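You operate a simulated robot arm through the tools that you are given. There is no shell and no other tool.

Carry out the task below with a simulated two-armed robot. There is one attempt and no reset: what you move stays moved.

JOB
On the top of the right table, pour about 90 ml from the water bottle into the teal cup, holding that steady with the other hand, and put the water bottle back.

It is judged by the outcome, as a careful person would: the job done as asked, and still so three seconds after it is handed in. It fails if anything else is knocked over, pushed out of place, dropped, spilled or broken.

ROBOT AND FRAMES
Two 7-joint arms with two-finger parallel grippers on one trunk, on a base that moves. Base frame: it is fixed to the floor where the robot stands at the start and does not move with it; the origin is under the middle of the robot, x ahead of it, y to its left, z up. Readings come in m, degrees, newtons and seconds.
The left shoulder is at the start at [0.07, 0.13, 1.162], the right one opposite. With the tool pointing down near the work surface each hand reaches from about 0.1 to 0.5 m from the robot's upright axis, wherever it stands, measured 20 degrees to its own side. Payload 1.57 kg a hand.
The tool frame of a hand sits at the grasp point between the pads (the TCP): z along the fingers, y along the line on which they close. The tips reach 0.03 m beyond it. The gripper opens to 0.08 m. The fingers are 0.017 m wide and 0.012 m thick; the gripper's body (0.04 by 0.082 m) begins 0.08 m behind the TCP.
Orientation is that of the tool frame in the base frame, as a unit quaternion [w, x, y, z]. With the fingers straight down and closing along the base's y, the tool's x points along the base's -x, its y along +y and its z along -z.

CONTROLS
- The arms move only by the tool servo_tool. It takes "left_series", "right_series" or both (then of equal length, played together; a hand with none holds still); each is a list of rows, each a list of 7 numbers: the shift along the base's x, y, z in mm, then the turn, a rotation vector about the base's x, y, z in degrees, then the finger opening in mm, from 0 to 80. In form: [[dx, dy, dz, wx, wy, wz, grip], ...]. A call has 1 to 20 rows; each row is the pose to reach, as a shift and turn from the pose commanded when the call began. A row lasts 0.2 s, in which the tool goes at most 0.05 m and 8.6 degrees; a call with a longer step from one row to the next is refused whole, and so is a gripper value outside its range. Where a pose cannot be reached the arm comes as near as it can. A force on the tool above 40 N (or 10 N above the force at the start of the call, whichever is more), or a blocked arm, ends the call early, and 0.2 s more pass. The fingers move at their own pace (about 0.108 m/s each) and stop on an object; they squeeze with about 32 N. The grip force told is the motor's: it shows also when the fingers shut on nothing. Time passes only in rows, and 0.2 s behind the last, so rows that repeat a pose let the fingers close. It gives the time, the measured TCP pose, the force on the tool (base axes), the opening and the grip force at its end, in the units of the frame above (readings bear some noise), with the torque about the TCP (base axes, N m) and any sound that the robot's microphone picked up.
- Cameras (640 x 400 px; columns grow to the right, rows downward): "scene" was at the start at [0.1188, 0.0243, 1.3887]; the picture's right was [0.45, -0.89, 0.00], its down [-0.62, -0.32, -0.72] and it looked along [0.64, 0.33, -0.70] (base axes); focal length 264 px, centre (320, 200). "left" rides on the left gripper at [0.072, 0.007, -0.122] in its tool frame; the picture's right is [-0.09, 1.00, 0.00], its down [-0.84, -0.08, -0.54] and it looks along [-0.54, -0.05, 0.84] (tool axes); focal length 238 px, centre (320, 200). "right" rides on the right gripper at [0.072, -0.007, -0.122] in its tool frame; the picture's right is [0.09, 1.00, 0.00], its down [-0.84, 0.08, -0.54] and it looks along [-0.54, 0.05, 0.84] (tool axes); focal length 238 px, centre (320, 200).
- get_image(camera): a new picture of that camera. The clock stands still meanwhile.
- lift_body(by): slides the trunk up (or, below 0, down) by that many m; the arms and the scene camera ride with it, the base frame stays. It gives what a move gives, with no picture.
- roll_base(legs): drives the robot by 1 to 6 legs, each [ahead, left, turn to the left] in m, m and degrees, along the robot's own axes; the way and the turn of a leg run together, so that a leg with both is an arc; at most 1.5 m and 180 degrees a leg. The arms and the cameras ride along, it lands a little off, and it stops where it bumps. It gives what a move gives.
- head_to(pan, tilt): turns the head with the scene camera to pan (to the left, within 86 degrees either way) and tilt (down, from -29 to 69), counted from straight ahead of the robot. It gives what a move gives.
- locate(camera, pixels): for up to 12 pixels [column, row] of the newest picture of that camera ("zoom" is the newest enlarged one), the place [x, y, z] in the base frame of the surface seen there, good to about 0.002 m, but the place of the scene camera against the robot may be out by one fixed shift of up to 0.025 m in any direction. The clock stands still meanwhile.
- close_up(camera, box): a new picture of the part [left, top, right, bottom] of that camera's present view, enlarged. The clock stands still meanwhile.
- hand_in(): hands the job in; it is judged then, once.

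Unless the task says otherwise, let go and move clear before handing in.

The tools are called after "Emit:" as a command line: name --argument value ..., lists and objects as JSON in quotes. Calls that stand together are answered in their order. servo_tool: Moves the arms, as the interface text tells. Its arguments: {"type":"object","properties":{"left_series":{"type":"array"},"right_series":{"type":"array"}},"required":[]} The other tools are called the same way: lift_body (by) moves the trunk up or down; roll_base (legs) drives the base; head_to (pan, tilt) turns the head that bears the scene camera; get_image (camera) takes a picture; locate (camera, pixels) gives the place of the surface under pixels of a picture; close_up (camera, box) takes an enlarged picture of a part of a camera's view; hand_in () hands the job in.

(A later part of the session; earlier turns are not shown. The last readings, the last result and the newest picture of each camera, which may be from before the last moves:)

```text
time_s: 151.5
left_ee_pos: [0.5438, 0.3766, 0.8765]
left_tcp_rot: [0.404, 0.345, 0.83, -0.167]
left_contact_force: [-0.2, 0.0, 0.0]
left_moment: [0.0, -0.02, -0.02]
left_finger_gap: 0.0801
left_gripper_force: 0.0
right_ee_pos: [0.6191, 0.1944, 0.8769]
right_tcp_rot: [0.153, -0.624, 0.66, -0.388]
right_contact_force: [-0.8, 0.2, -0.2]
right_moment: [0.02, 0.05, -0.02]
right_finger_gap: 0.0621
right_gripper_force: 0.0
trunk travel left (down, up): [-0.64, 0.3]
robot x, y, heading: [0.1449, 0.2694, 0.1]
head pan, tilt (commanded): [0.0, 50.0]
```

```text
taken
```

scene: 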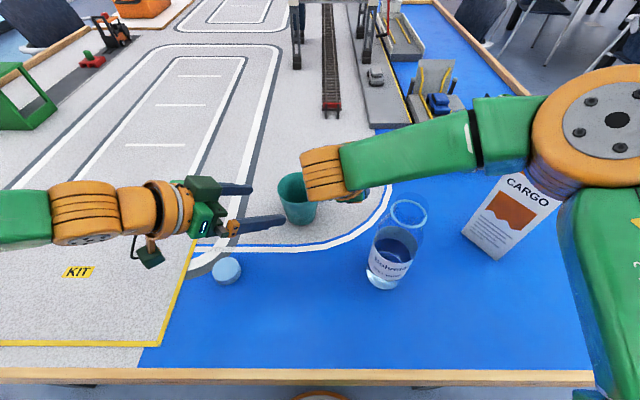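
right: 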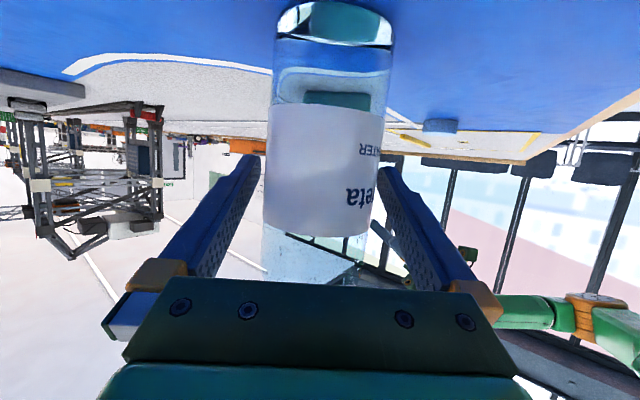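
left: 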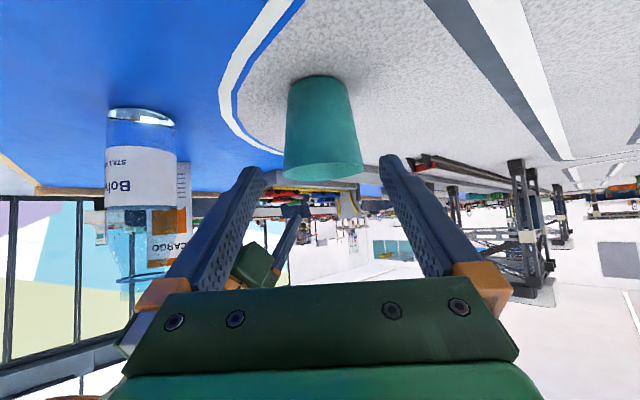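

The cup is centred for the left hand (rim columns 284–360). I'll advance in two parts, stopping if any reach warning appears.

Emit:
servo_tool --left_series '[[11, -11, -12.5, 0, 0, 0, 80], [22, -22, -25, 0, 0, 0, 80], [33, -33, -37.5, 0, 0, 0, 80], [42, -42, -47.5, 0, 0, 0, 80], [42, -42, -47.5, 0, 0, 0, 80]]'

Emit:
get_image --camera "left"

```text
time_s: 152.7
left_ee_pos: [0.5857, 0.336, 0.8299]
left_tcp_rot: [0.404, 0.346, 0.83, -0.168]
left_contact_force: [0.5, 0.4, -0.2]
left_moment: [0.0, 0.03, 0.03]
left_finger_gap: 0.0801
left_gripper_force: 0.1
right_ee_pos: [0.6189, 0.1928, 0.8773]
right_tcp_rot: [0.153, -0.625, 0.66, -0.389]
right_contact_force: [0.3, -0.1, 0.5]
right_moment: [0.0, -0.02, -0.01]
right_finger_gap: 0.0619
right_gripper_force: 0.1
trunk travel left (down, up): [-0.64, 0.3]
robot x, y, heading: [0.1483, 0.2657, 0.2]
head pan, tilt (commanded): [0.0, 50.0]
```

```text
taken
```

left: 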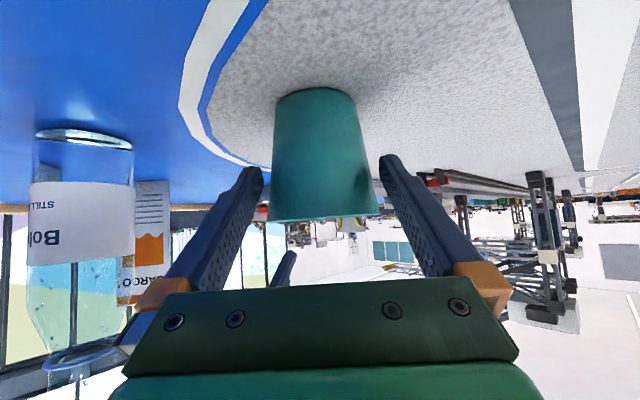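

No warning, and the cup is centred (columns 267–378 at the rim). I'll advance the remaining 36 mm.

Emit:
servo_tool --left_series '[[8, -8, -9.5, 0, 0, 0, 80], [16, -16.5, -19, 0, 0, 0, 80], [24.5, -25, -28.5, 0, 0, 0, 80], [24.5, -25, -28.5, 0, 0, 0, 80]]'

Emit:
get_image --camera "left"

```text
time_s: 153.7
left_ee_pos: [0.6093, 0.3163, 0.8044]
left_tcp_rot: [0.404, 0.345, 0.83, -0.167]
left_contact_force: [0.3, 0.3, -0.2]
left_moment: [0.05, 0.03, 0.02]
left_finger_gap: 0.08
left_gripper_force: 0.1
left hand out of reach, approached as far as the arm can: row 3, 4
right_ee_pos: [0.6199, 0.1932, 0.8759]
right_tcp_rot: [0.152, -0.625, 0.66, -0.389]
right_contact_force: [0.5, -0.2, -0.3]
right_moment: [-0.03, -0.02, 0.01]
right_finger_gap: 0.0619
right_gripper_force: 0.0
trunk travel left (down, up): [-0.64, 0.3]
robot x, y, heading: [0.1501, 0.2674, 0.2]
head pan, tilt (commanded): [0.0, 50.0]
```

```text
taken
```

left: 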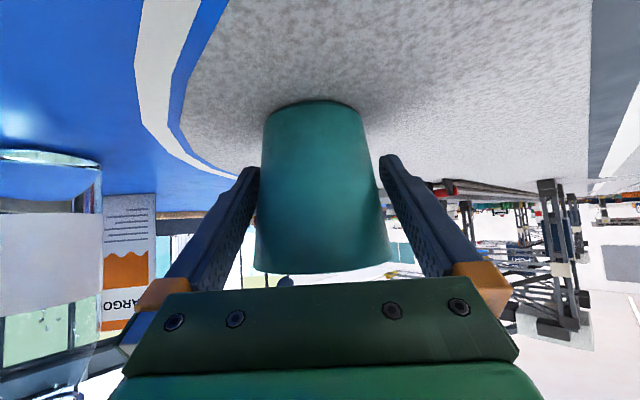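

The left hand is within 5 mm of the target with the fingers well past the cup's middle, so this stance works for both hands. Now I'll carry it out for real: back the left hand out, return the right hand to upright, and raise the trunk to go and fetch the bottle.

Emit:
servo_tool --left_series '[[-8, 8, 9.5, 0, 0, 0, 80], [-16, 16, 19, 0, 0, 0, 80], [-30, 26, 32, 0, 0, 0, 80], [-45, 40, 50, 0, 0, 0, 80], [-60, 56, 70, 0, 0, 0, 80], [-64, 90, 100, 0, 0, 0, 80], [-64, 120, 130, 0, 0, 0, 80], [-63, 146, 149, 0, 0, 0, 80]]'

Emit:
lift_body --by 0.16

Emit:
servo_tool --right_series '[[-8, 0, 2, 7.05, 0.62, 0, 62], [-17, 0, 4, 14.1, 1.23, 0, 62], [-26, 0, 6, 21.2, 1.85, 0, 62], [-34, 0, 8, 28.2, 2.46, 0, 62], [-43, 1, 10, 35.3, 3.08, 0, 62], [-52, 1, 12, 42.3, 3.7, 0, 62], [-60, 1, 14, 49.4, 4.3, 0, 62], [-69, 1, 16, 56.4, 4.93, 0, 62], [-77, 2, 17, 63.4, 5.54, 0, 62], [-86, 2, 18, 70.5, 6.16, 0, 62], [-94, 2, 19, 77.5, 6.77, 0, 62], [-103, 2.5, 20, 84.6, 7.4, 0, 62], [-111.7, 2.7, 20, 91.6, 8, 0, 62], [-111.7, 2.7, 20, 91.6, 8, 0, 62]]'

Emit:
roll_base --legs '[[-0.031, -0.04, 0]]'

Emit:
get_image --camera "scene"

```text
time_s: 155.5
left_ee_pos: [0.5458, 0.4621, 0.9548]
left_tcp_rot: [0.404, 0.346, 0.83, -0.168]
left_contact_force: [-0.2, 0.1, 0.6]
left_moment: [0.0, -0.01, -0.01]
left_finger_gap: 0.0802
left_gripper_force: 0.1
right_ee_pos: [0.6207, 0.1934, 0.8771]
right_tcp_rot: [0.153, -0.625, 0.66, -0.389]
right_contact_force: [-1.3, -0.6, 0.1]
right_moment: [-0.03, 0.01, -0.02]
right_finger_gap: 0.0619
right_gripper_force: 0.0
trunk travel left (down, up): [-0.64, 0.3]
robot x, y, heading: [0.1474, 0.2641, 0.0]
head pan, tilt (commanded): [0.0, 50.0]
```

```text
time_s: 157.3
left_ee_pos: [0.5449, 0.4618, 1.113]
left_tcp_rot: [0.404, 0.345, 0.83, -0.167]
left_contact_force: [-0.3, -0.4, 1.4]
left_moment: [-0.02, -0.03, -0.02]
left_finger_gap: 0.08
left_gripper_force: 0.0
right_ee_pos: [0.6191, 0.1939, 1.037]
right_tcp_rot: [0.152, -0.625, 0.66, -0.389]
right_contact_force: [-0.4, 0.4, 0.3]
right_moment: [-0.02, 0.01, 0.01]
right_finger_gap: 0.0621
right_gripper_force: 0.1
trunk travel left (down, up): [-0.8, 0.14]
robot x, y, heading: [0.142, 0.2644, 0.1]
head pan, tilt (commanded): [0.0, 50.0]
```

```text
time_s: 160.3
left_ee_pos: [0.5463, 0.4632, 1.1131]
left_tcp_rot: [0.404, 0.345, 0.83, -0.167]
left_contact_force: [0.0, 0.3, 0.3]
left_moment: [0.01, 0.05, -0.03]
left_finger_gap: 0.08
left_gripper_force: 0.1
right_ee_pos: [0.5094, 0.1957, 1.0569]
right_tcp_rot: [0.512, -0.35, 0.745, 0.243]
right_contact_force: [-0.5, 0.4, -0.7]
right_moment: [-0.03, 0.03, 0.02]
right_finger_gap: 0.0619
right_gripper_force: 0.1
trunk travel left (down, up): [-0.8, 0.14]
robot x, y, heading: [0.153, 0.2691, 0.2]
head pan, tilt (commanded): [0.0, 50.0]
```

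```text
time_s: 161.2
left_ee_pos: [0.5186, 0.4271, 1.1113]
left_tcp_rot: [0.403, 0.344, 0.831, -0.17]
left_contact_force: [0.1, 0.1, 0.1]
left_moment: [0.01, 0.0, -0.05]
left_finger_gap: 0.0801
left_gripper_force: 0.1
right_ee_pos: [0.4833, 0.1609, 1.0558]
right_tcp_rot: [0.509, -0.351, 0.748, 0.241]
right_contact_force: [0.2, 0.9, -0.3]
right_moment: [-0.01, 0.02, -0.01]
right_finger_gap: 0.0622
right_gripper_force: 0.0
trunk travel left (down, up): [-0.8, 0.14]
robot x, y, heading: [0.1138, 0.2269, 0.3]
head pan, tilt (commanded): [0.0, 50.0]
```

```text
taken
```

scene: 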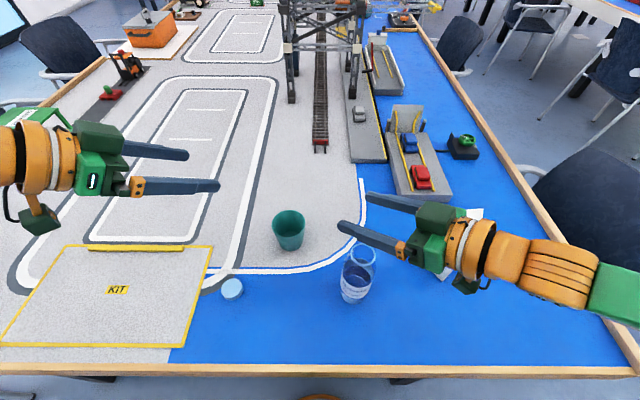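

Back at the pick-up stance, the bottle stands as before. I'll open the right gripper and move it to just above the bottle to check alignment with its camera.

Emit:
servo_tool --right_series '[[-2, -2, -15, 0, 0, 0, 80], [-4.5, -5, -30, 0, 0, 0, 80], [-4.5, -5, -41, 0, 0, 0, 80], [-4.5, -5, -41, 0, 0, 0, 80]]'

Emit:
get_image --camera "right"

Emit:
locate --camera "right" --pixels '[[300, 45], [340, 68], [383, 45], [340, 24], [310, 60], [370, 60]]'

```text
time_s: 162.2
left_ee_pos: [0.5145, 0.423, 1.1144]
left_tcp_rot: [0.404, 0.345, 0.831, -0.167]
left_contact_force: [0.3, 0.3, 0.3]
left_moment: [-0.02, 0.01, -0.01]
left_finger_gap: 0.0797
left_gripper_force: 0.1
right_ee_pos: [0.4746, 0.151, 1.0164]
right_tcp_rot: [0.512, -0.35, 0.746, 0.243]
right_contact_force: [-0.3, -0.2, 0.1]
right_moment: [0.02, 0.0, 0.01]
right_finger_gap: 0.0801
right_gripper_force: 0.0
trunk travel left (down, up): [-0.8, 0.14]
robot x, y, heading: [0.1167, 0.2298, 0.2]
head pan, tilt (commanded): [0.0, 50.0]
```

```text
taken
```

right: 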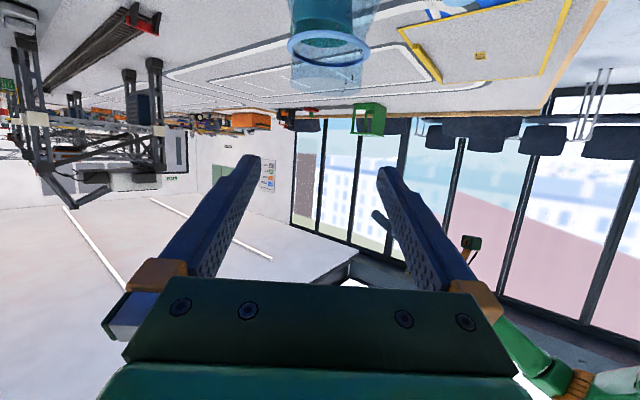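

```text
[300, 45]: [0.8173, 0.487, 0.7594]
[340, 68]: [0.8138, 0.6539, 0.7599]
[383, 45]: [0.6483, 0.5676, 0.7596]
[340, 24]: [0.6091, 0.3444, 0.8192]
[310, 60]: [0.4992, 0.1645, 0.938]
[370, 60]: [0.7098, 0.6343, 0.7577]
```

The mouth ring is centred at column 329, where aligned would be 333, about 2 mm off laterally, and readings put the TCP about 5 mm short along the heading. I'll trim by (+4,+3) mm, then lower the trunk in two steps as before.

Emit:
servo_tool --right_series '[[2, 1.5, 0, 0, 0, 0, 80], [4, 3, 0, 0, 0, 0, 80], [4, 3, 0, 0, 0, 0, 80]]'

Emit:
lift_body --by -0.06

Emit:
get_image --camera "right"

```text
time_s: 163.0
left_ee_pos: [0.5153, 0.4232, 1.1132]
left_tcp_rot: [0.403, 0.346, 0.831, -0.167]
left_contact_force: [0.7, -0.2, -0.3]
left_moment: [0.01, 0.0, 0.0]
left_finger_gap: 0.08
left_gripper_force: 0.1
right_ee_pos: [0.4792, 0.1543, 1.0163]
right_tcp_rot: [0.512, -0.351, 0.746, 0.243]
right_contact_force: [1.1, -0.1, -0.6]
right_moment: [0.0, 0.02, 0.02]
right_finger_gap: 0.0801
right_gripper_force: 0.1
trunk travel left (down, up): [-0.8, 0.14]
robot x, y, heading: [0.1169, 0.2262, 0.3]
head pan, tilt (commanded): [0.0, 50.0]
```

```text
time_s: 164.0
left_ee_pos: [0.5156, 0.4239, 1.054]
left_tcp_rot: [0.404, 0.345, 0.83, -0.167]
left_contact_force: [0.8, 0.4, -0.6]
left_moment: [0.03, 0.01, 0.01]
left_finger_gap: 0.0798
left_gripper_force: 0.0
right_ee_pos: [0.4775, 0.1536, 0.9565]
right_tcp_rot: [0.511, -0.351, 0.746, 0.243]
right_contact_force: [-0.5, 0.1, -0.2]
right_moment: [0.0, -0.03, -0.01]
right_finger_gap: 0.0799
right_gripper_force: 0.1
trunk travel left (down, up): [-0.74, 0.2]
robot x, y, heading: [0.1153, 0.2275, 0.2]
head pan, tilt (commanded): [0.0, 50.0]
```

```text
taken
```

right: 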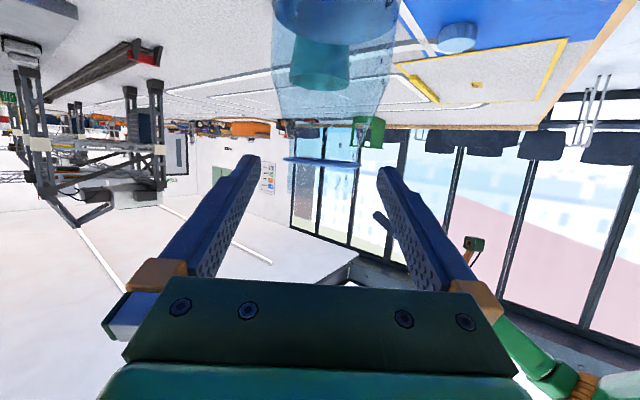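

Alignment is good (ring columns 283–360, row 163). I'll lower the trunk the remaining 0.10 m and then trim the height and close the fingers.

Emit:
lift_body --by -0.1

Emit:
servo_tool --right_series '[[0, 0, -4, 0, 0, 0, 80], [0, 0, -8, 0, 0, 0, 80], [0, 0, -8, 0, 0, 0, 80], [0, 0, -8, 0, 0, 0, 70], [0, 0, -8, 0, 0, 0, 62], [0, 0, -8, 0, 0, 0, 50], [0, 0, -8, 0, 0, 0, 30], [0, 0, -8, 0, 0, 0, 20], [0, 0, -8, 0, 0, 0, 20]]'

Emit:
get_image --camera "right"

```text
time_s: 165.3
left_ee_pos: [0.5159, 0.4217, 0.9542]
left_tcp_rot: [0.404, 0.346, 0.83, -0.167]
left_contact_force: [-0.3, 0.0, 0.2]
left_moment: [0.0, 0.03, -0.01]
left_finger_gap: 0.0801
left_gripper_force: 0.0
right_ee_pos: [0.4782, 0.155, 0.8557]
right_tcp_rot: [0.512, -0.35, 0.746, 0.243]
right_contact_force: [0.1, 0.5, -0.2]
right_moment: [-0.01, 0.0, 0.0]
right_finger_gap: 0.08
right_gripper_force: 0.1
trunk travel left (down, up): [-0.64, 0.3]
robot x, y, heading: [0.1172, 0.2248, 0.4]
head pan, tilt (commanded): [0.0, 50.0]
```

```text
time_s: 167.3
left_ee_pos: [0.5155, 0.4231, 0.9524]
left_tcp_rot: [0.404, 0.345, 0.83, -0.167]
left_contact_force: [-0.1, -0.1, 0.0]
left_moment: [0.01, 0.01, 0.01]
left_finger_gap: 0.08
left_gripper_force: 0.1
right_ee_pos: [0.4773, 0.1541, 0.8485]
right_tcp_rot: [0.512, -0.35, 0.746, 0.242]
right_contact_force: [1.0, -0.9, 1.5]
right_moment: [-0.06, -0.18, 0.04]
right_finger_gap: 0.0624
right_gripper_force: 32.2
trunk travel left (down, up): [-0.64, 0.3]
robot x, y, heading: [0.1166, 0.2318, 0.3]
head pan, tilt (commanded): [0.0, 50.0]
```

```text
taken
```

right: 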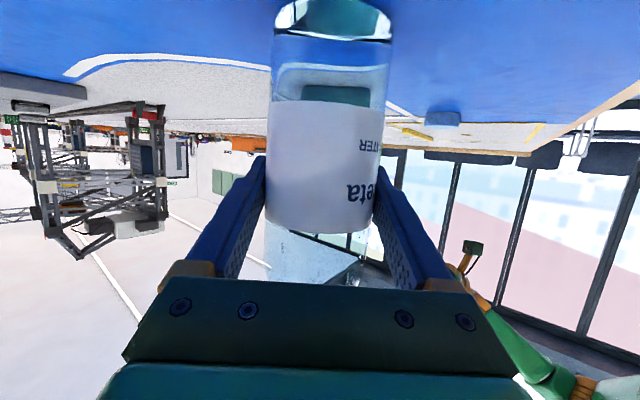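

The bottle is gripped again (gap 62.4 mm, 32 N). I'll lift it 50 mm slowly, then drive the base to the pouring stance.

Emit:
servo_tool --right_series '[[0, 0, 4, 0, 0, 0, 20], [0, 0, 9, 0, 0, 0, 20], [0, 0, 15, 0, 0, 0, 20], [0, 0, 22, 0, 0, 0, 20], [0, 0, 30, 0, 0, 0, 20], [0, 0, 38, 0, 0, 0, 20], [0, 0, 45, 0, 0, 0, 20], [0, 0, 49, 0, 0, 0, 20], [0, 0, 49, 0, 0, 0, 20]]'

Emit:
roll_base --legs '[[0.031, 0.04, 0]]'

Emit:
servo_tool --right_series '[[0, 0, 0, 0, 0, 0, 20], [0, 0, 0, 0, 0, 0, 20]]'

Emit:
get_image --camera "scene"

```text
time_s: 169.3
left_ee_pos: [0.5163, 0.423, 0.953]
left_tcp_rot: [0.404, 0.345, 0.83, -0.168]
left_contact_force: [0.9, -0.2, 0.8]
left_moment: [-0.02, 0.0, 0.0]
left_finger_gap: 0.08
left_gripper_force: 0.1
right_ee_pos: [0.4784, 0.1549, 0.8959]
right_tcp_rot: [0.511, -0.351, 0.746, 0.243]
right_contact_force: [0.0, -1.0, -2.7]
right_moment: [0.01, -0.06, 0.03]
right_finger_gap: 0.0627
right_gripper_force: 31.4
trunk travel left (down, up): [-0.64, 0.3]
robot x, y, heading: [0.1195, 0.2276, 0.3]
head pan, tilt (commanded): [0.0, 50.0]
```

```text
time_s: 170.3
left_ee_pos: [0.5457, 0.4611, 0.9541]
left_tcp_rot: [0.404, 0.346, 0.83, -0.167]
left_contact_force: [0.2, -0.2, -0.2]
left_moment: [-0.01, 0.0, 0.01]
left_finger_gap: 0.0802
left_gripper_force: 0.1
right_ee_pos: [0.5086, 0.1922, 0.8959]
right_tcp_rot: [0.512, -0.35, 0.746, 0.243]
right_contact_force: [0.7, -0.1, -1.6]
right_moment: [0.02, -0.03, -0.03]
right_finger_gap: 0.0626
right_gripper_force: 32.3
trunk travel left (down, up): [-0.64, 0.3]
robot x, y, heading: [0.1486, 0.2695, 0.5]
head pan, tilt (commanded): [0.0, 50.0]
```

```text
time_s: 170.9
left_ee_pos: [0.5467, 0.4627, 0.9529]
left_tcp_rot: [0.404, 0.345, 0.83, -0.167]
left_contact_force: [-0.5, 0.7, -1.3]
left_moment: [0.0, 0.01, -0.04]
left_finger_gap: 0.0802
left_gripper_force: 0.1
right_ee_pos: [0.5095, 0.1941, 0.8965]
right_tcp_rot: [0.512, -0.35, 0.746, 0.243]
right_contact_force: [-0.5, -1.0, -1.2]
right_moment: [0.01, -0.02, 0.01]
right_finger_gap: 0.0623
right_gripper_force: 31.8
trunk travel left (down, up): [-0.64, 0.3]
robot x, y, heading: [0.1477, 0.2611, 0.4]
head pan, tilt (commanded): [0.0, 50.0]
```

```text
taken
```

scene: 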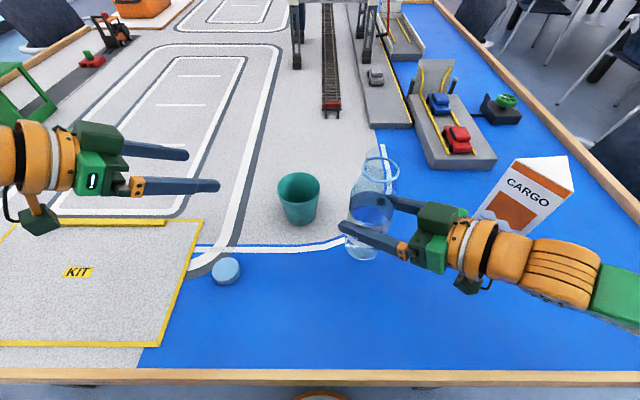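

The stance is (0.148,0.265), with the bottle upright at (0.51,0.194,0.897). Next the left hand goes to the cup along the same tested path.

Emit:
servo_tool --left_series '[[0, -20, -10, 0, 0, 0, 80], [-1, -42, -30, 0, 0, 0, 80], [-2, -64, -55, 0, 0, 0, 80], [-3, -84.5, -76, 0, 0, 0, 80], [-3, -84.5, -76, 0, 0, 0, 80]]'

Emit:
get_image --camera "left"

Emit:
locate --camera "left" --pixels '[[320, 140], [300, 150], [345, 150], [320, 120], [300, 120], [340, 120], [320, 100], [305, 100], [335, 100]]'

```text
time_s: 172.1
left_ee_pos: [0.5417, 0.3781, 0.8763]
left_tcp_rot: [0.404, 0.345, 0.83, -0.168]
left_contact_force: [0.8, 0.7, 0.4]
left_moment: [0.01, 0.0, -0.02]
left_finger_gap: 0.0798
left_gripper_force: 0.1
right_ee_pos: [0.5101, 0.1941, 0.8963]
right_tcp_rot: [0.511, -0.351, 0.746, 0.243]
right_contact_force: [-0.1, 0.9, -2.4]
right_moment: [-0.01, 0.02, 0.02]
right_finger_gap: 0.0624
right_gripper_force: 31.9
trunk travel left (down, up): [-0.64, 0.3]
robot x, y, heading: [0.1492, 0.266, 0.4]
head pan, tilt (commanded): [0.0, 50.0]
```

```text
taken
```

left: 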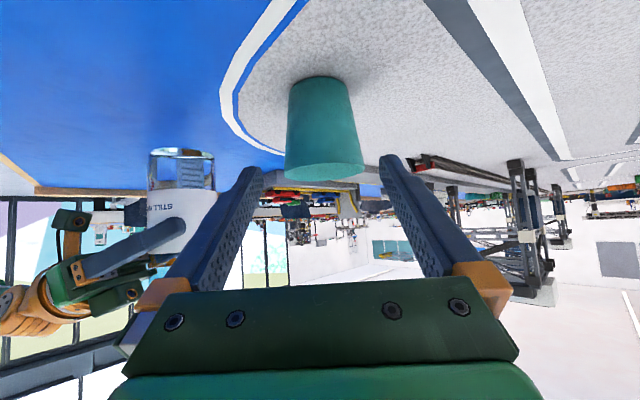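

```text
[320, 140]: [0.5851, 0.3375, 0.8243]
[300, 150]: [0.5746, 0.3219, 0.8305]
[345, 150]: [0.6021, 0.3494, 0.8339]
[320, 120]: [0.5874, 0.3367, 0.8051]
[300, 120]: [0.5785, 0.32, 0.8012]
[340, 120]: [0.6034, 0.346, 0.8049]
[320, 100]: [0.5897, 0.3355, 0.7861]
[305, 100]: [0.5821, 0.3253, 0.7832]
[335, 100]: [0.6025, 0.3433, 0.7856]
```

The cup still fits centre (0.611,0.3105), aligned to about 1 mm. I'll advance to just short of the earlier end pose, then close on the cup.

Emit:
servo_tool --left_series '[[11, -10.5, -12.2, 0, 0, 0, 80], [22, -21, -24.4, 0, 0, 0, 80], [33.5, -31.8, -36.7, 0, 0, 0, 80], [44.5, -42.4, -48.9, 0, 0, 0, 80], [56, -53, -61, 0, 0, 0, 80], [66.8, -63.6, -73.3, 0, 0, 0, 80], [66.8, -63.6, -73.3, 0, 0, 0, 80]]'

Emit:
get_image --camera "left"

```text
time_s: 173.7
left_ee_pos: [0.6089, 0.3158, 0.805]
left_tcp_rot: [0.403, 0.345, 0.831, -0.167]
left_contact_force: [0.8, 0.8, 0.3]
left_moment: [-0.02, -0.03, 0.02]
left_finger_gap: 0.0801
left_gripper_force: 0.1
right_ee_pos: [0.5095, 0.1942, 0.8971]
right_tcp_rot: [0.512, -0.349, 0.746, 0.242]
right_contact_force: [0.3, -0.2, -2.4]
right_moment: [0.02, 0.03, 0.0]
right_finger_gap: 0.0624
right_gripper_force: 32.4
trunk travel left (down, up): [-0.64, 0.3]
robot x, y, heading: [0.149, 0.2658, 0.3]
head pan, tilt (commanded): [0.0, 50.0]
```

```text
taken
```

left: 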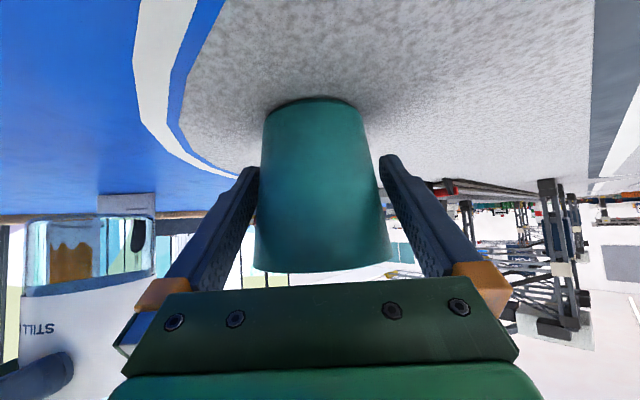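

The left hand reached (0.609,0.316,0.805) with no warning. I'll close the fingers on the cup.

Emit:
servo_tool --left_series '[[0, 0, 0, 0, 0, 0, 77], [0, 0, 0, 0, 0, 0, 74], [0, 0, 0, 0, 0, 0, 71], [0, 0, 0, 0, 0, 0, 66], [0, 0, 0, 0, 0, 0, 50], [0, 0, 0, 0, 0, 0, 40], [0, 0, 0, 0, 0, 0, 40]]'

Emit:
close_up --camera "scene" --box '[190, 130, 420, 290]'

Emit:
locate --camera "zoom" --pixels '[[242, 150], [360, 155], [300, 120], [330, 125], [270, 130], [355, 175], [300, 200], [500, 330]]'

```text
time_s: 175.3
left_ee_pos: [0.6086, 0.3132, 0.8045]
left_tcp_rot: [0.404, 0.345, 0.83, -0.167]
left_contact_force: [0.3, 0.2, 1.8]
left_moment: [0.05, -0.03, 0.03]
left_finger_gap: 0.0709
left_gripper_force: 32.0
right_ee_pos: [0.5102, 0.1943, 0.8965]
right_tcp_rot: [0.512, -0.349, 0.746, 0.242]
right_contact_force: [0.1, -0.4, -3.0]
right_moment: [-0.03, -0.05, 0.01]
right_finger_gap: 0.0623
right_gripper_force: 32.0
trunk travel left (down, up): [-0.64, 0.3]
robot x, y, heading: [0.1456, 0.2685, 0.5]
head pan, tilt (commanded): [0.0, 50.0]
```

```text
2.50 times, centred on (305, 210) of scene
```

zoom: 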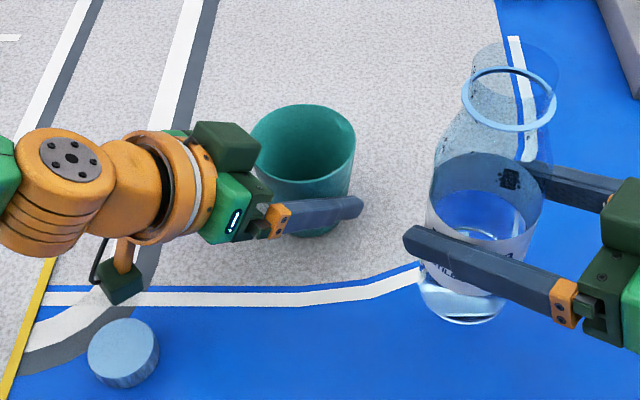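

```text
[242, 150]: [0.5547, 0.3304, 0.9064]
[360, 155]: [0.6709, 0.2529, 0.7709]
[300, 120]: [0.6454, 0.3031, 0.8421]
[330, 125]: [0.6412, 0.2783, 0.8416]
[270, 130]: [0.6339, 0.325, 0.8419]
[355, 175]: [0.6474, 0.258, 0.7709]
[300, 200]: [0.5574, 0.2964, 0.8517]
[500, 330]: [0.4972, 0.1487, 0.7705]
```

The cup is held (gap 70.9 mm, 32 N). I'll take a closer picture to fix the cup rim's position exactly before aiming the lip.

Emit:
close_up --camera "scene" --box '[270, 160, 350, 230]'

```text
5.71 times, centred on (310, 195) of scene
```

zoom: 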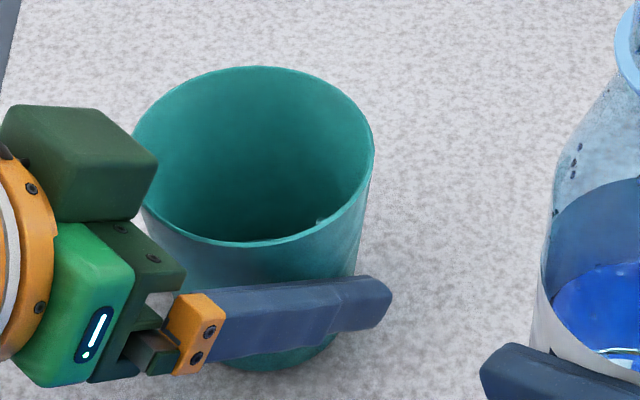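

Emit:
locate --camera "zoom" --pixels '[[373, 150], [355, 112], [305, 76], [250, 69], [200, 78], [155, 110], [180, 228], [240, 245], [300, 235], [350, 200], [250, 200], [260, 150]]'

```text
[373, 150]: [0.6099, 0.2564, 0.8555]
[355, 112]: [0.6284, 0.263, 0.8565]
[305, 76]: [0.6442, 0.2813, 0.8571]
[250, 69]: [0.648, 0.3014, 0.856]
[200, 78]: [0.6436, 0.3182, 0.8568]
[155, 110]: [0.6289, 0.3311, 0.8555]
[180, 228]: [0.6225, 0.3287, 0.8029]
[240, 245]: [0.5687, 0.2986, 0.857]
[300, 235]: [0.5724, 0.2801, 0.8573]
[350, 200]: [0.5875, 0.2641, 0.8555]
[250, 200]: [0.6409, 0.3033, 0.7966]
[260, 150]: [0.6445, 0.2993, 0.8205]
```

The rim fit puts the cup centre at (0.609,0.297) in scene frame, about (0.6115,0.312) true, so the rehearsed pour point (0.622,0.193) is right. I'll tilt the bottle to 70° along the rehearsed path, slowly.

Emit:
servo_tool --right_series '[[6, 0, 0, -4.7, -0.41, 0, 20], [12, 0, 0, -9.4, -0.82, 0, 20], [18, 0, 0, -14.1, -1.23, 0, 20], [24, 0, 0, -18.8, -1.64, 0, 20], [30, 0, -1, -23.5, -2.05, 0, 20], [36, 0, -1, -28.2, -2.46, 0, 20], [42, -1, -2, -32.9, -2.87, 0, 20], [48, -1, -3, -37.6, -3.28, 0, 20], [54, -1, -5, -42.3, -3.7, 0, 20], [60, -1, -6, -47, -4.1, 0, 20], [66, -1, -8, -51.7, -4.5, 0, 20], [72, -1, -10, -56.4, -4.93, 0, 20], [79, -2, -12, -61.1, -5.3, 0, 20], [87, -2, -13, -65.7, -5.74, 0, 20], [95, -2, -15, -69.7, -6.1, 0, 20], [95, -2, -15, -69.7, -6.1, 0, 20], [95, -2, -15, -69.7, -6.1, 0, 20]]'

Emit:
close_up --camera "scene" --box '[230, 120, 390, 230]'

```text
time_s: 178.9
left_ee_pos: [0.6088, 0.315, 0.8052]
left_tcp_rot: [0.404, 0.345, 0.831, -0.167]
left_contact_force: [-0.4, 0.2, 0.8]
left_moment: [0.0, -0.03, -0.01]
left_finger_gap: 0.0705
left_gripper_force: 31.3
right_ee_pos: [0.6047, 0.1916, 0.8818]
right_tcp_rot: [0.256, -0.591, 0.725, -0.245]
right_contact_force: [0.8, 0.1, -3.1]
right_moment: [0.06, -0.02, -0.01]
right_finger_gap: 0.0626
right_gripper_force: 32.0
trunk travel left (down, up): [-0.64, 0.3]
robot x, y, heading: [0.1477, 0.2689, 0.6]
head pan, tilt (commanded): [0.0, 50.0]
```

```text
3.64 times, centred on (310, 175) of scene
```

zoom: 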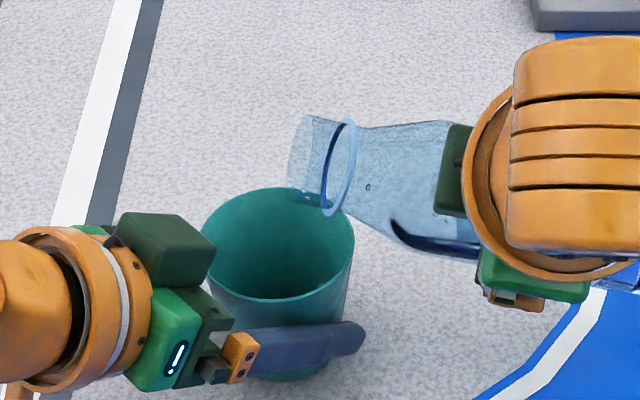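

At 70° the mouth is next to the cup with nothing spilled. I'll locate the ring and lip against the cup rim to confirm the aim.

Emit:
locate --camera "zoom" --pixels '[[330, 213], [352, 130], [340, 120], [326, 195], [350, 160], [290, 188], [297, 192], [303, 193], [354, 228], [280, 187], [205, 235], [285, 298]]'

```text
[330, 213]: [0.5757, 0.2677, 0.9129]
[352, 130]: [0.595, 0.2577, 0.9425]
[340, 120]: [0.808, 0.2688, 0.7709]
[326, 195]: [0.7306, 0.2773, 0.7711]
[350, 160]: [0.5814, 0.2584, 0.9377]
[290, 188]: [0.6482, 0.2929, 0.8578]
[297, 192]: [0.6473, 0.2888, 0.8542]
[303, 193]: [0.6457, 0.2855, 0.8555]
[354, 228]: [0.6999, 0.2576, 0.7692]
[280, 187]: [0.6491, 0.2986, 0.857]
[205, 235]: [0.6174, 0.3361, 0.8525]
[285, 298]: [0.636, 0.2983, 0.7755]
```

The prediction matches: the lip lies about 12 mm short of centre in y and 17 mm short in x, with the cup centre at about (0.612,0.3137). I'll move (+17,+3) mm while tilting on to 79°, then hold.

Emit:
servo_tool --right_series '[[4, 0.5, -0.5, -1.8, -0.16, 0, 20], [8, 1, -1, -3.6, -0.31, 0, 20], [12, 2, -2, -5.4, -0.47, 0, 20], [15, 2.5, -3, -7.2, -0.63, 0, 20], [17, 3, -4, -9, -0.78, 0, 20], [17, 3, -4, -9, -0.78, 0, 20], [17, 3, -4, -9, -0.78, 0, 20]]'

Emit:
close_up --camera "scene" --box '[240, 130, 360, 230]'

```text
time_s: 180.5
left_ee_pos: [0.6092, 0.3143, 0.8059]
left_tcp_rot: [0.405, 0.345, 0.83, -0.168]
left_contact_force: [-0.7, 0.3, -0.4]
left_moment: [0.04, -0.02, 0.01]
left_finger_gap: 0.0704
left_gripper_force: 31.9
right_ee_pos: [0.6211, 0.1942, 0.8775]
right_tcp_rot: [0.215, -0.608, 0.701, -0.304]
right_contact_force: [0.3, 0.1, -2.6]
right_moment: [0.02, 0.04, 0.0]
right_finger_gap: 0.0624
right_gripper_force: 32.2
trunk travel left (down, up): [-0.64, 0.3]
robot x, y, heading: [0.1472, 0.2679, 0.2]
head pan, tilt (commanded): [0.0, 50.0]
```

```text
4.00 times, centred on (300, 180) of scene
```

zoom: 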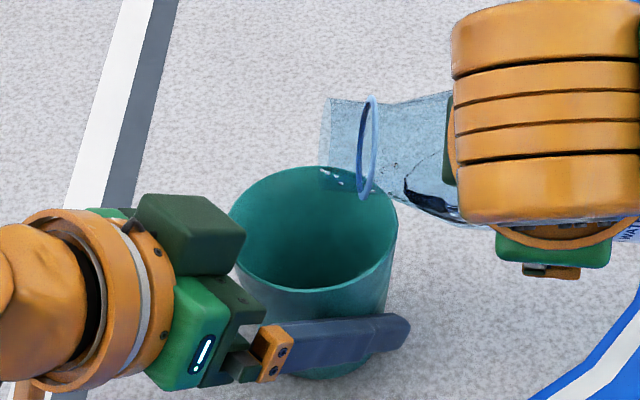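

Tilt is 78° with the neck over the cup and no water out yet. I'll go on in 1° steps to 81° and hold.

Emit:
servo_tool --right_series '[[0, 0, 0, -1, -0.09, 0, 20], [0, 0, 0, -2, -0.17, 0, 20], [0, 0, 0, -3, -0.26, 0, 20], [0, 0, 0, -3, -0.26, 0, 20], [0, 0, 0, -3, -0.26, 0, 20], [0, 0, 0, -3, -0.26, 0, 20]]'

Emit:
close_up --camera "scene" --box '[240, 130, 360, 230]'

```text
time_s: 181.9
left_ee_pos: [0.6086, 0.3143, 0.8054]
left_tcp_rot: [0.405, 0.346, 0.83, -0.168]
left_contact_force: [0.5, 0.5, -0.1]
left_moment: [0.01, -0.01, 0.02]
left_finger_gap: 0.0706
left_gripper_force: 32.4
right_ee_pos: [0.6211, 0.1941, 0.8771]
right_tcp_rot: [0.201, -0.613, 0.693, -0.323]
right_contact_force: [-0.1, -0.6, -1.9]
right_moment: [0.07, 0.06, -0.01]
right_finger_gap: 0.0622
right_gripper_force: 31.7
trunk travel left (down, up): [-0.64, 0.3]
robot x, y, heading: [0.1436, 0.2665, 0.3]
head pan, tilt (commanded): [0.0, 50.0]
```

```text
4.00 times, centred on (300, 180) of scene
```

zoom: 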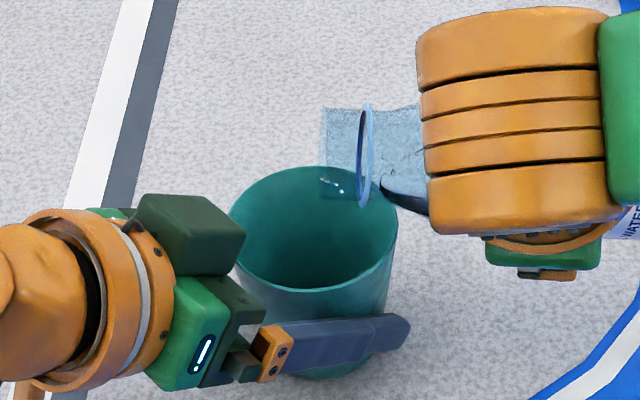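

At 81° still no flow; the water front is in the shoulder near zoom (400,195). I'll add 1.5° and hold.

Emit:
servo_tool --right_series '[[0, 0, 0, -0.75, -0.07, 0, 20], [0, 0, 0, -1.5, -0.13, 0, 20], [0, 0, 0, -1.5, -0.13, 0, 20], [0, 0, 0, -1.5, -0.13, 0, 20], [0, 0, 0, -1.5, -0.13, 0, 20]]'

Emit:
close_up --camera "scene" --box '[240, 130, 360, 230]'

```text
time_s: 183.1
left_ee_pos: [0.6083, 0.3143, 0.805]
left_tcp_rot: [0.404, 0.346, 0.83, -0.168]
left_contact_force: [-0.3, -0.4, -0.1]
left_moment: [-0.01, -0.02, -0.03]
left_finger_gap: 0.0707
left_gripper_force: 31.6
right_ee_pos: [0.622, 0.1942, 0.8772]
right_tcp_rot: [0.193, -0.615, 0.688, -0.334]
right_contact_force: [-0.4, -0.1, -2.1]
right_moment: [0.02, 0.02, 0.0]
right_finger_gap: 0.0625
right_gripper_force: 32.1
trunk travel left (down, up): [-0.64, 0.3]
robot x, y, heading: [0.1506, 0.2637, 0.2]
head pan, tilt (commanded): [0.0, 50.0]
```

```text
4.00 times, centred on (300, 180) of scene
```

zoom: 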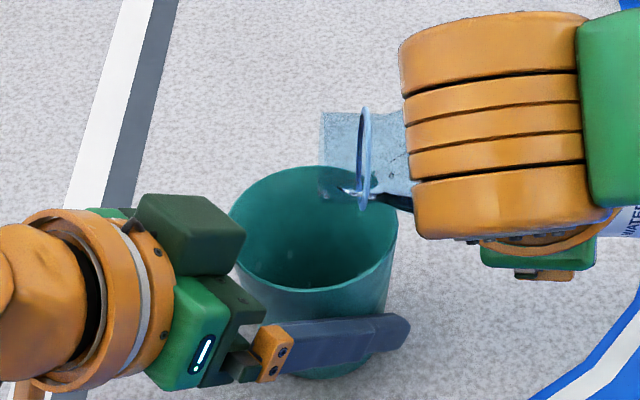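

Water has now reached the neck ring (zoom (350,190)) with perhaps the first drops falling. I'll add 1° and hold for about 1 s, then look.

Emit:
servo_tool --right_series '[[0, 0, 0, -0.5, -0.04, 0, 20], [0, 0, 0, -1, -0.09, 0, 20], [0, 0, 0, -1, -0.09, 0, 20], [0, 0, 0, -1, -0.09, 0, 20], [0, 0, 0, -1, -0.09, 0, 20], [0, 0, 0, -1, -0.09, 0, 20]]'

Emit:
close_up --camera "scene" --box '[240, 130, 360, 230]'

```text
time_s: 184.5
left_ee_pos: [0.6088, 0.3156, 0.8046]
left_tcp_rot: [0.404, 0.345, 0.83, -0.167]
left_contact_force: [0.0, -0.9, 0.5]
left_moment: [-0.01, 0.04, 0.0]
left_finger_gap: 0.0704
left_gripper_force: 32.0
right_ee_pos: [0.6209, 0.1945, 0.8771]
right_tcp_rot: [0.188, -0.616, 0.685, -0.34]
right_contact_force: [0.1, 0.8, -3.0]
right_moment: [0.05, 0.02, -0.01]
right_finger_gap: 0.0624
right_gripper_force: 32.1
trunk travel left (down, up): [-0.64, 0.3]
robot x, y, heading: [0.1461, 0.2703, 0.6]
head pan, tilt (commanded): [0.0, 50.0]
```

```text
4.00 times, centred on (300, 180) of scene
```

zoom: 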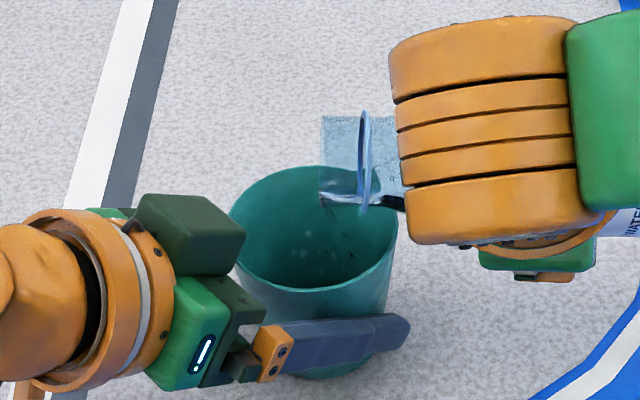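

Water now runs along the neck to the lip (320,198) and the first drops are in the cup. I'll hold this angle for 1 s and look again.

Emit:
servo_tool --right_series '[[0, 0, 0, 0, 0, 0, 20], [0, 0, 0, 0, 0, 0, 20], [0, 0, 0, 0, 0, 0, 20], [0, 0, 0, 0, 0, 0, 20]]'

Emit:
close_up --camera "scene" --box '[270, 150, 350, 215]'

Emit:
locate --camera "zoom" --pixels '[[280, 260], [300, 230], [240, 240], [330, 240], [300, 280], [260, 200]]'

```text
time_s: 185.5
left_ee_pos: [0.6093, 0.3146, 0.8045]
left_tcp_rot: [0.405, 0.345, 0.83, -0.168]
left_contact_force: [-0.7, -0.2, 0.1]
left_moment: [0.0, 0.01, 0.02]
left_finger_gap: 0.0706
left_gripper_force: 32.4
right_ee_pos: [0.6221, 0.1947, 0.8773]
right_tcp_rot: [0.188, -0.616, 0.685, -0.341]
right_contact_force: [0.1, -0.2, -1.7]
right_moment: [0.02, 0.01, 0.01]
right_finger_gap: 0.0624
right_gripper_force: 31.5
trunk travel left (down, up): [-0.64, 0.3]
robot x, y, heading: [0.1511, 0.2638, 0.1]
head pan, tilt (commanded): [0.0, 50.0]
```

```text
6.15 times, centred on (310, 182) of scene
```

zoom: 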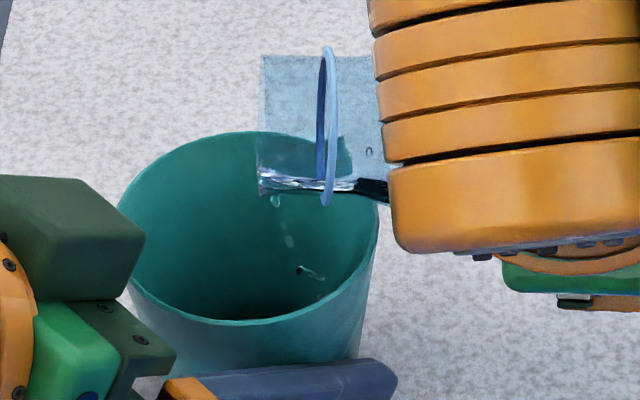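

```text
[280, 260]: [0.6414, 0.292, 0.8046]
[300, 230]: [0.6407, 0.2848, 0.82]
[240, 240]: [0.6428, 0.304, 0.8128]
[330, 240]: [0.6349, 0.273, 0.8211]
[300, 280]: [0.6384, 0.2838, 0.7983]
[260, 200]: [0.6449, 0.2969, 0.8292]
```

A thin stream falls cleanly from the lip into the cup. I'll tilt 0.8° more and hold about 1 s.

Emit:
servo_tool --right_series '[[0, 0, 0, -0.4, -0.03, 0, 20], [0, 0, 0, -0.8, -0.07, 0, 20], [0, 0, 0, -0.8, -0.07, 0, 20], [0, 0, 0, -0.8, -0.07, 0, 20], [0, 0, 0, -0.8, -0.07, 0, 20], [0, 0, 0, -0.8, -0.07, 0, 20]]'

Emit:
close_up --camera "scene" --box '[270, 150, 350, 215]'

Emit:
locate --camera "zoom" --pixels '[[260, 300], [280, 290], [300, 270], [240, 280], [310, 280], [230, 300], [320, 260]]'

```text
time_s: 186.9
left_ee_pos: [0.6086, 0.3153, 0.8048]
left_tcp_rot: [0.405, 0.345, 0.83, -0.168]
left_contact_force: [-0.4, 0.3, -0.2]
left_moment: [0.0, -0.01, 0.03]
left_finger_gap: 0.0709
left_gripper_force: 32.4
right_ee_pos: [0.6216, 0.1954, 0.8777]
right_tcp_rot: [0.184, -0.618, 0.682, -0.345]
right_contact_force: [-0.3, -0.4, -2.9]
right_moment: [0.02, 0.03, -0.01]
right_finger_gap: 0.0626
right_gripper_force: 32.0
trunk travel left (down, up): [-0.64, 0.3]
robot x, y, heading: [0.1453, 0.2666, 0.4]
head pan, tilt (commanded): [0.0, 50.0]
```

```text
6.15 times, centred on (310, 182) of scene
```

zoom: 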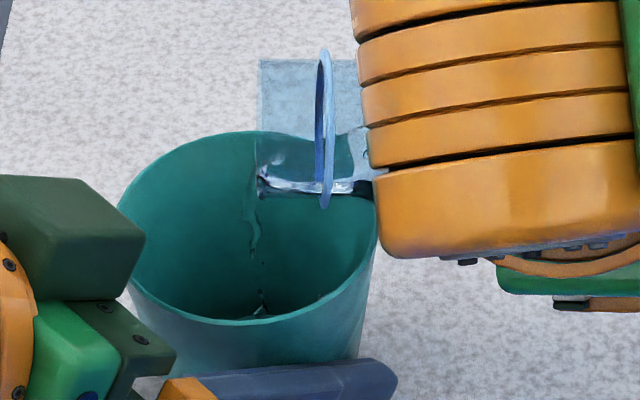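

```text
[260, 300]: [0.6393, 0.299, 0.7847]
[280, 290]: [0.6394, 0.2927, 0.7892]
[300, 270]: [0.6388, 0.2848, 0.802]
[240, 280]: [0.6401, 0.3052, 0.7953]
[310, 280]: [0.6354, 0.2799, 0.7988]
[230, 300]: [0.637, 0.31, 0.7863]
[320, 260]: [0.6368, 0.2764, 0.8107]
```

The stream is steady and lands inside the cup, though the level is not visible yet. I'll add 0.8° and hold again.

Emit:
servo_tool --right_series '[[0, 0, 0, -0.4, -0.03, 0, 20], [0, 0, 0, -0.8, -0.07, 0, 20], [0, 0, 0, -0.8, -0.07, 0, 20], [0, 0, 0, -0.8, -0.07, 0, 20], [0, 0, 0, -0.8, -0.07, 0, 20], [0, 0, 0, -0.8, -0.07, 0, 20]]'

Emit:
close_up --camera "scene" --box '[270, 150, 350, 215]'

Emit:
locate --camera "zoom" --pixels '[[260, 305], [280, 300], [300, 285], [240, 300], [320, 275], [215, 295], [190, 280]]'

```text
time_s: 188.3
left_ee_pos: [0.609, 0.3156, 0.8039]
left_tcp_rot: [0.405, 0.345, 0.83, -0.167]
left_contact_force: [-0.3, -0.9, 0.3]
left_moment: [0.0, 0.01, 0.03]
left_finger_gap: 0.0705
left_gripper_force: 32.0
right_ee_pos: [0.621, 0.1949, 0.8776]
right_tcp_rot: [0.18, -0.618, 0.68, -0.351]
right_contact_force: [-0.2, -0.7, -2.0]
right_moment: [0.01, 0.02, 0.0]
right_finger_gap: 0.0621
right_gripper_force: 32.2
trunk travel left (down, up): [-0.64, 0.3]
robot x, y, heading: [0.1462, 0.2702, 0.6]
head pan, tilt (commanded): [0.0, 50.0]
```

```text
6.15 times, centred on (310, 182) of scene
```

zoom: 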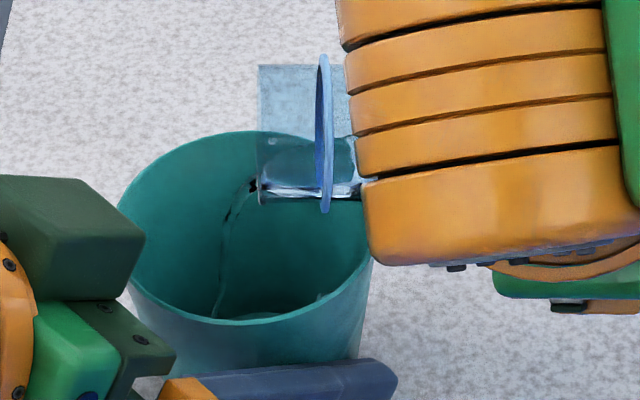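

```text
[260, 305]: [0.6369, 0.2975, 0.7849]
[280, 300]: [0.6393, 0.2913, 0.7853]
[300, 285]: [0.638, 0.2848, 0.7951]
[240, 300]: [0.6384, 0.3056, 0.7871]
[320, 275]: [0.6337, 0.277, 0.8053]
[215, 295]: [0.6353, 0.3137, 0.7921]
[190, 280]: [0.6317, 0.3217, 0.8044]
```

The stream is fuller and lands well inside the cup; the surface near zoom (260,308) reads scene z≈0.785, roughly 30 ml. I'll hold at this angle for 1 s to see how much more comes.

Emit:
servo_tool --right_series '[[0, 0, 0, 0, 0, 0, 20], [0, 0, 0, 0, 0, 0, 20], [0, 0, 0, 0, 0, 0, 20], [0, 0, 0, 0, 0, 0, 20]]'

Emit:
close_up --camera "scene" --box '[275, 165, 345, 210]'

Emit:
locate --camera "scene" --pixels '[[300, 202], [303, 201], [306, 200], [309, 199], [297, 200], [312, 196], [300, 200], [305, 202]]'

```text
time_s: 189.3
left_ee_pos: [0.6098, 0.3155, 0.8049]
left_tcp_rot: [0.404, 0.345, 0.831, -0.167]
left_contact_force: [0.6, 0.0, 0.5]
left_moment: [0.0, 0.0, 0.01]
left_finger_gap: 0.0708
left_gripper_force: 31.6
right_ee_pos: [0.6211, 0.1949, 0.8765]
right_tcp_rot: [0.18, -0.618, 0.68, -0.35]
right_contact_force: [0.6, 0.4, -1.6]
right_moment: [0.06, 0.03, 0.02]
right_finger_gap: 0.0624
right_gripper_force: 32.4
trunk travel left (down, up): [-0.64, 0.3]
robot x, y, heading: [0.149, 0.2678, 0.1]
head pan, tilt (commanded): [0.0, 50.0]
```

```text
8.89 times, centred on (310, 188) of scene
```

zoom: 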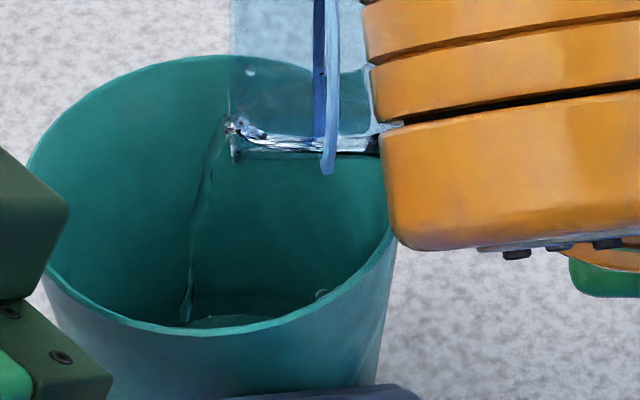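

```text
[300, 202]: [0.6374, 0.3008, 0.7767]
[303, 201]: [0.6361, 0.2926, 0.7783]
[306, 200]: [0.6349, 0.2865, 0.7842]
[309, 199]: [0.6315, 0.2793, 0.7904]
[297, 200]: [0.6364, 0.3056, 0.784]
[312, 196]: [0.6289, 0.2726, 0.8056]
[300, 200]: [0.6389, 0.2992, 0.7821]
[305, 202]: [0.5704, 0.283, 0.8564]
```

The water surface shows as a lighter patch along the bottom of the visible interior (zoom (200–300, 318)). I'll locate points on it.

Emit:
locate --camera "zoom" --pixels '[[225, 322], [250, 320], [200, 326], [275, 316], [230, 310], [300, 305], [230, 290], [230, 330]]'

```text
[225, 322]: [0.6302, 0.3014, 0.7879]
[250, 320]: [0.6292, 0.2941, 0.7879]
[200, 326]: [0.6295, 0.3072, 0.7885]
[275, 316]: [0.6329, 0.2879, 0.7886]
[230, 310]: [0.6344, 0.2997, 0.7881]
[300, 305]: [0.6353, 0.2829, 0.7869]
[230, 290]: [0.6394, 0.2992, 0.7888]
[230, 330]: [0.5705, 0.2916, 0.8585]
```

The water surface reads scene z≈0.788, 17.4 mm above the table. Given the cup's inner bottom at about 6 mm, that is roughly 33–40 ml; 90 ml should be about 35 mm above the table (scene z≈0.806). I'll add 0.6° and hold.

Emit:
servo_tool --right_series '[[0, 0, 0, -0.3, -0.03, 0, 20], [0, 0, 0, -0.6, -0.05, 0, 20], [0, 0, 0, -0.6, -0.05, 0, 20], [0, 0, 0, -0.6, -0.05, 0, 20], [0, 0, 0, -0.6, -0.05, 0, 20]]'

Emit:
close_up --camera "scene" --box '[275, 165, 345, 210]'

Emit:
locate --camera "zoom" --pixels '[[225, 320], [250, 316], [200, 320], [275, 310], [230, 305], [300, 298], [230, 290], [250, 280]]'

```text
time_s: 190.5
left_ee_pos: [0.6102, 0.3149, 0.8053]
left_tcp_rot: [0.405, 0.345, 0.83, -0.168]
left_contact_force: [-0.2, 1.0, -0.4]
left_moment: [0.03, 0.03, 0.03]
left_finger_gap: 0.0709
left_gripper_force: 31.8
right_ee_pos: [0.6209, 0.1949, 0.8759]
right_tcp_rot: [0.177, -0.62, 0.677, -0.355]
right_contact_force: [-0.4, -0.3, -2.2]
right_moment: [0.01, 0.03, 0.0]
right_finger_gap: 0.0623
right_gripper_force: 32.3
trunk travel left (down, up): [-0.64, 0.3]
robot x, y, heading: [0.1461, 0.2659, 0.2]
head pan, tilt (commanded): [0.0, 50.0]
```

```text
8.89 times, centred on (310, 188) of scene
```

zoom: 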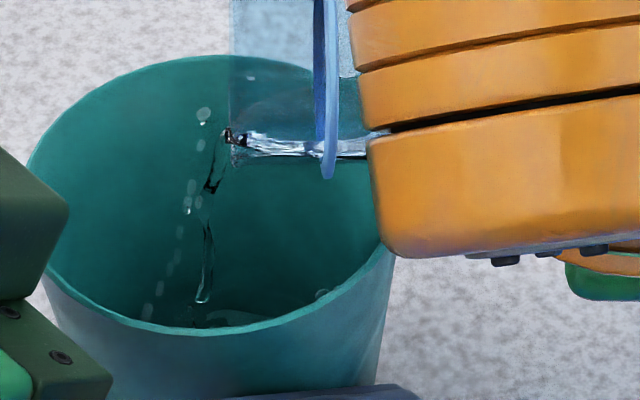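

```text
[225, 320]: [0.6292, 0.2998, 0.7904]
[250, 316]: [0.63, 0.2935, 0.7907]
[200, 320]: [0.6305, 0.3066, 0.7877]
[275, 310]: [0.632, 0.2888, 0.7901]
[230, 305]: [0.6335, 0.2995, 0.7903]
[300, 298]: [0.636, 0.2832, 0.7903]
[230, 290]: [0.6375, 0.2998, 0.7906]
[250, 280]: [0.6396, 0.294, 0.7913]
```

The surface is at 0.7904 (19.8 mm, about 40 ml), with the stream inside the cup. I'll continue with +0.6° and hold.

Emit:
servo_tool --right_series '[[0, 0, 0, -0.3, -0.03, 0, 20], [0, 0, 0, -0.6, -0.05, 0, 20], [0, 0, 0, -0.6, -0.05, 0, 20], [0, 0, 0, -0.6, -0.05, 0, 20], [0, 0, 0, -0.6, -0.05, 0, 20]]'

Emit:
close_up --camera "scene" --box '[275, 165, 345, 210]'

Emit:
locate --camera "zoom" --pixels '[[225, 315], [250, 312], [280, 305], [240, 300], [300, 295], [260, 285], [250, 270]]'

```text
time_s: 191.7
left_ee_pos: [0.6089, 0.3146, 0.8052]
left_tcp_rot: [0.405, 0.345, 0.83, -0.167]
left_contact_force: [0.7, 0.1, -0.5]
left_moment: [0.0, -0.05, 0.01]
left_finger_gap: 0.0709
left_gripper_force: 32.0
right_ee_pos: [0.6216, 0.1959, 0.8776]
right_tcp_rot: [0.174, -0.621, 0.675, -0.359]
right_contact_force: [0.4, -0.9, -2.3]
right_moment: [0.03, 0.0, -0.01]
right_finger_gap: 0.0622
right_gripper_force: 32.0
trunk travel left (down, up): [-0.64, 0.3]
robot x, y, heading: [0.151, 0.2702, 0.5]
head pan, tilt (commanded): [0.0, 50.0]
```

```text
8.89 times, centred on (310, 188) of scene
```

zoom: 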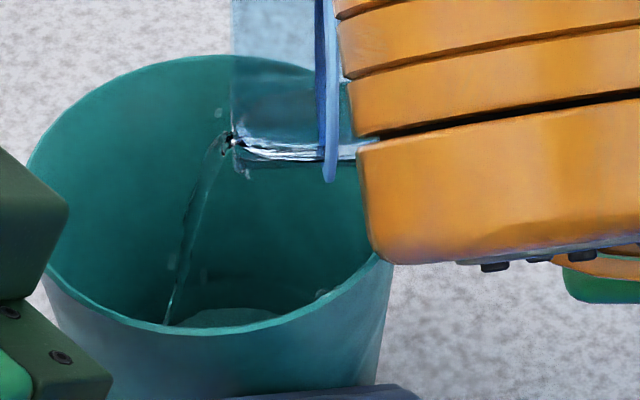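

```text
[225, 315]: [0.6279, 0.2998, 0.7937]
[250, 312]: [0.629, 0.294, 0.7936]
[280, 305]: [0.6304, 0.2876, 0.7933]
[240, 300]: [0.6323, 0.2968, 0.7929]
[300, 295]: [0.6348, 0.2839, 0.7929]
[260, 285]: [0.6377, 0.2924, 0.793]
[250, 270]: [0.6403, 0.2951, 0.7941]
```

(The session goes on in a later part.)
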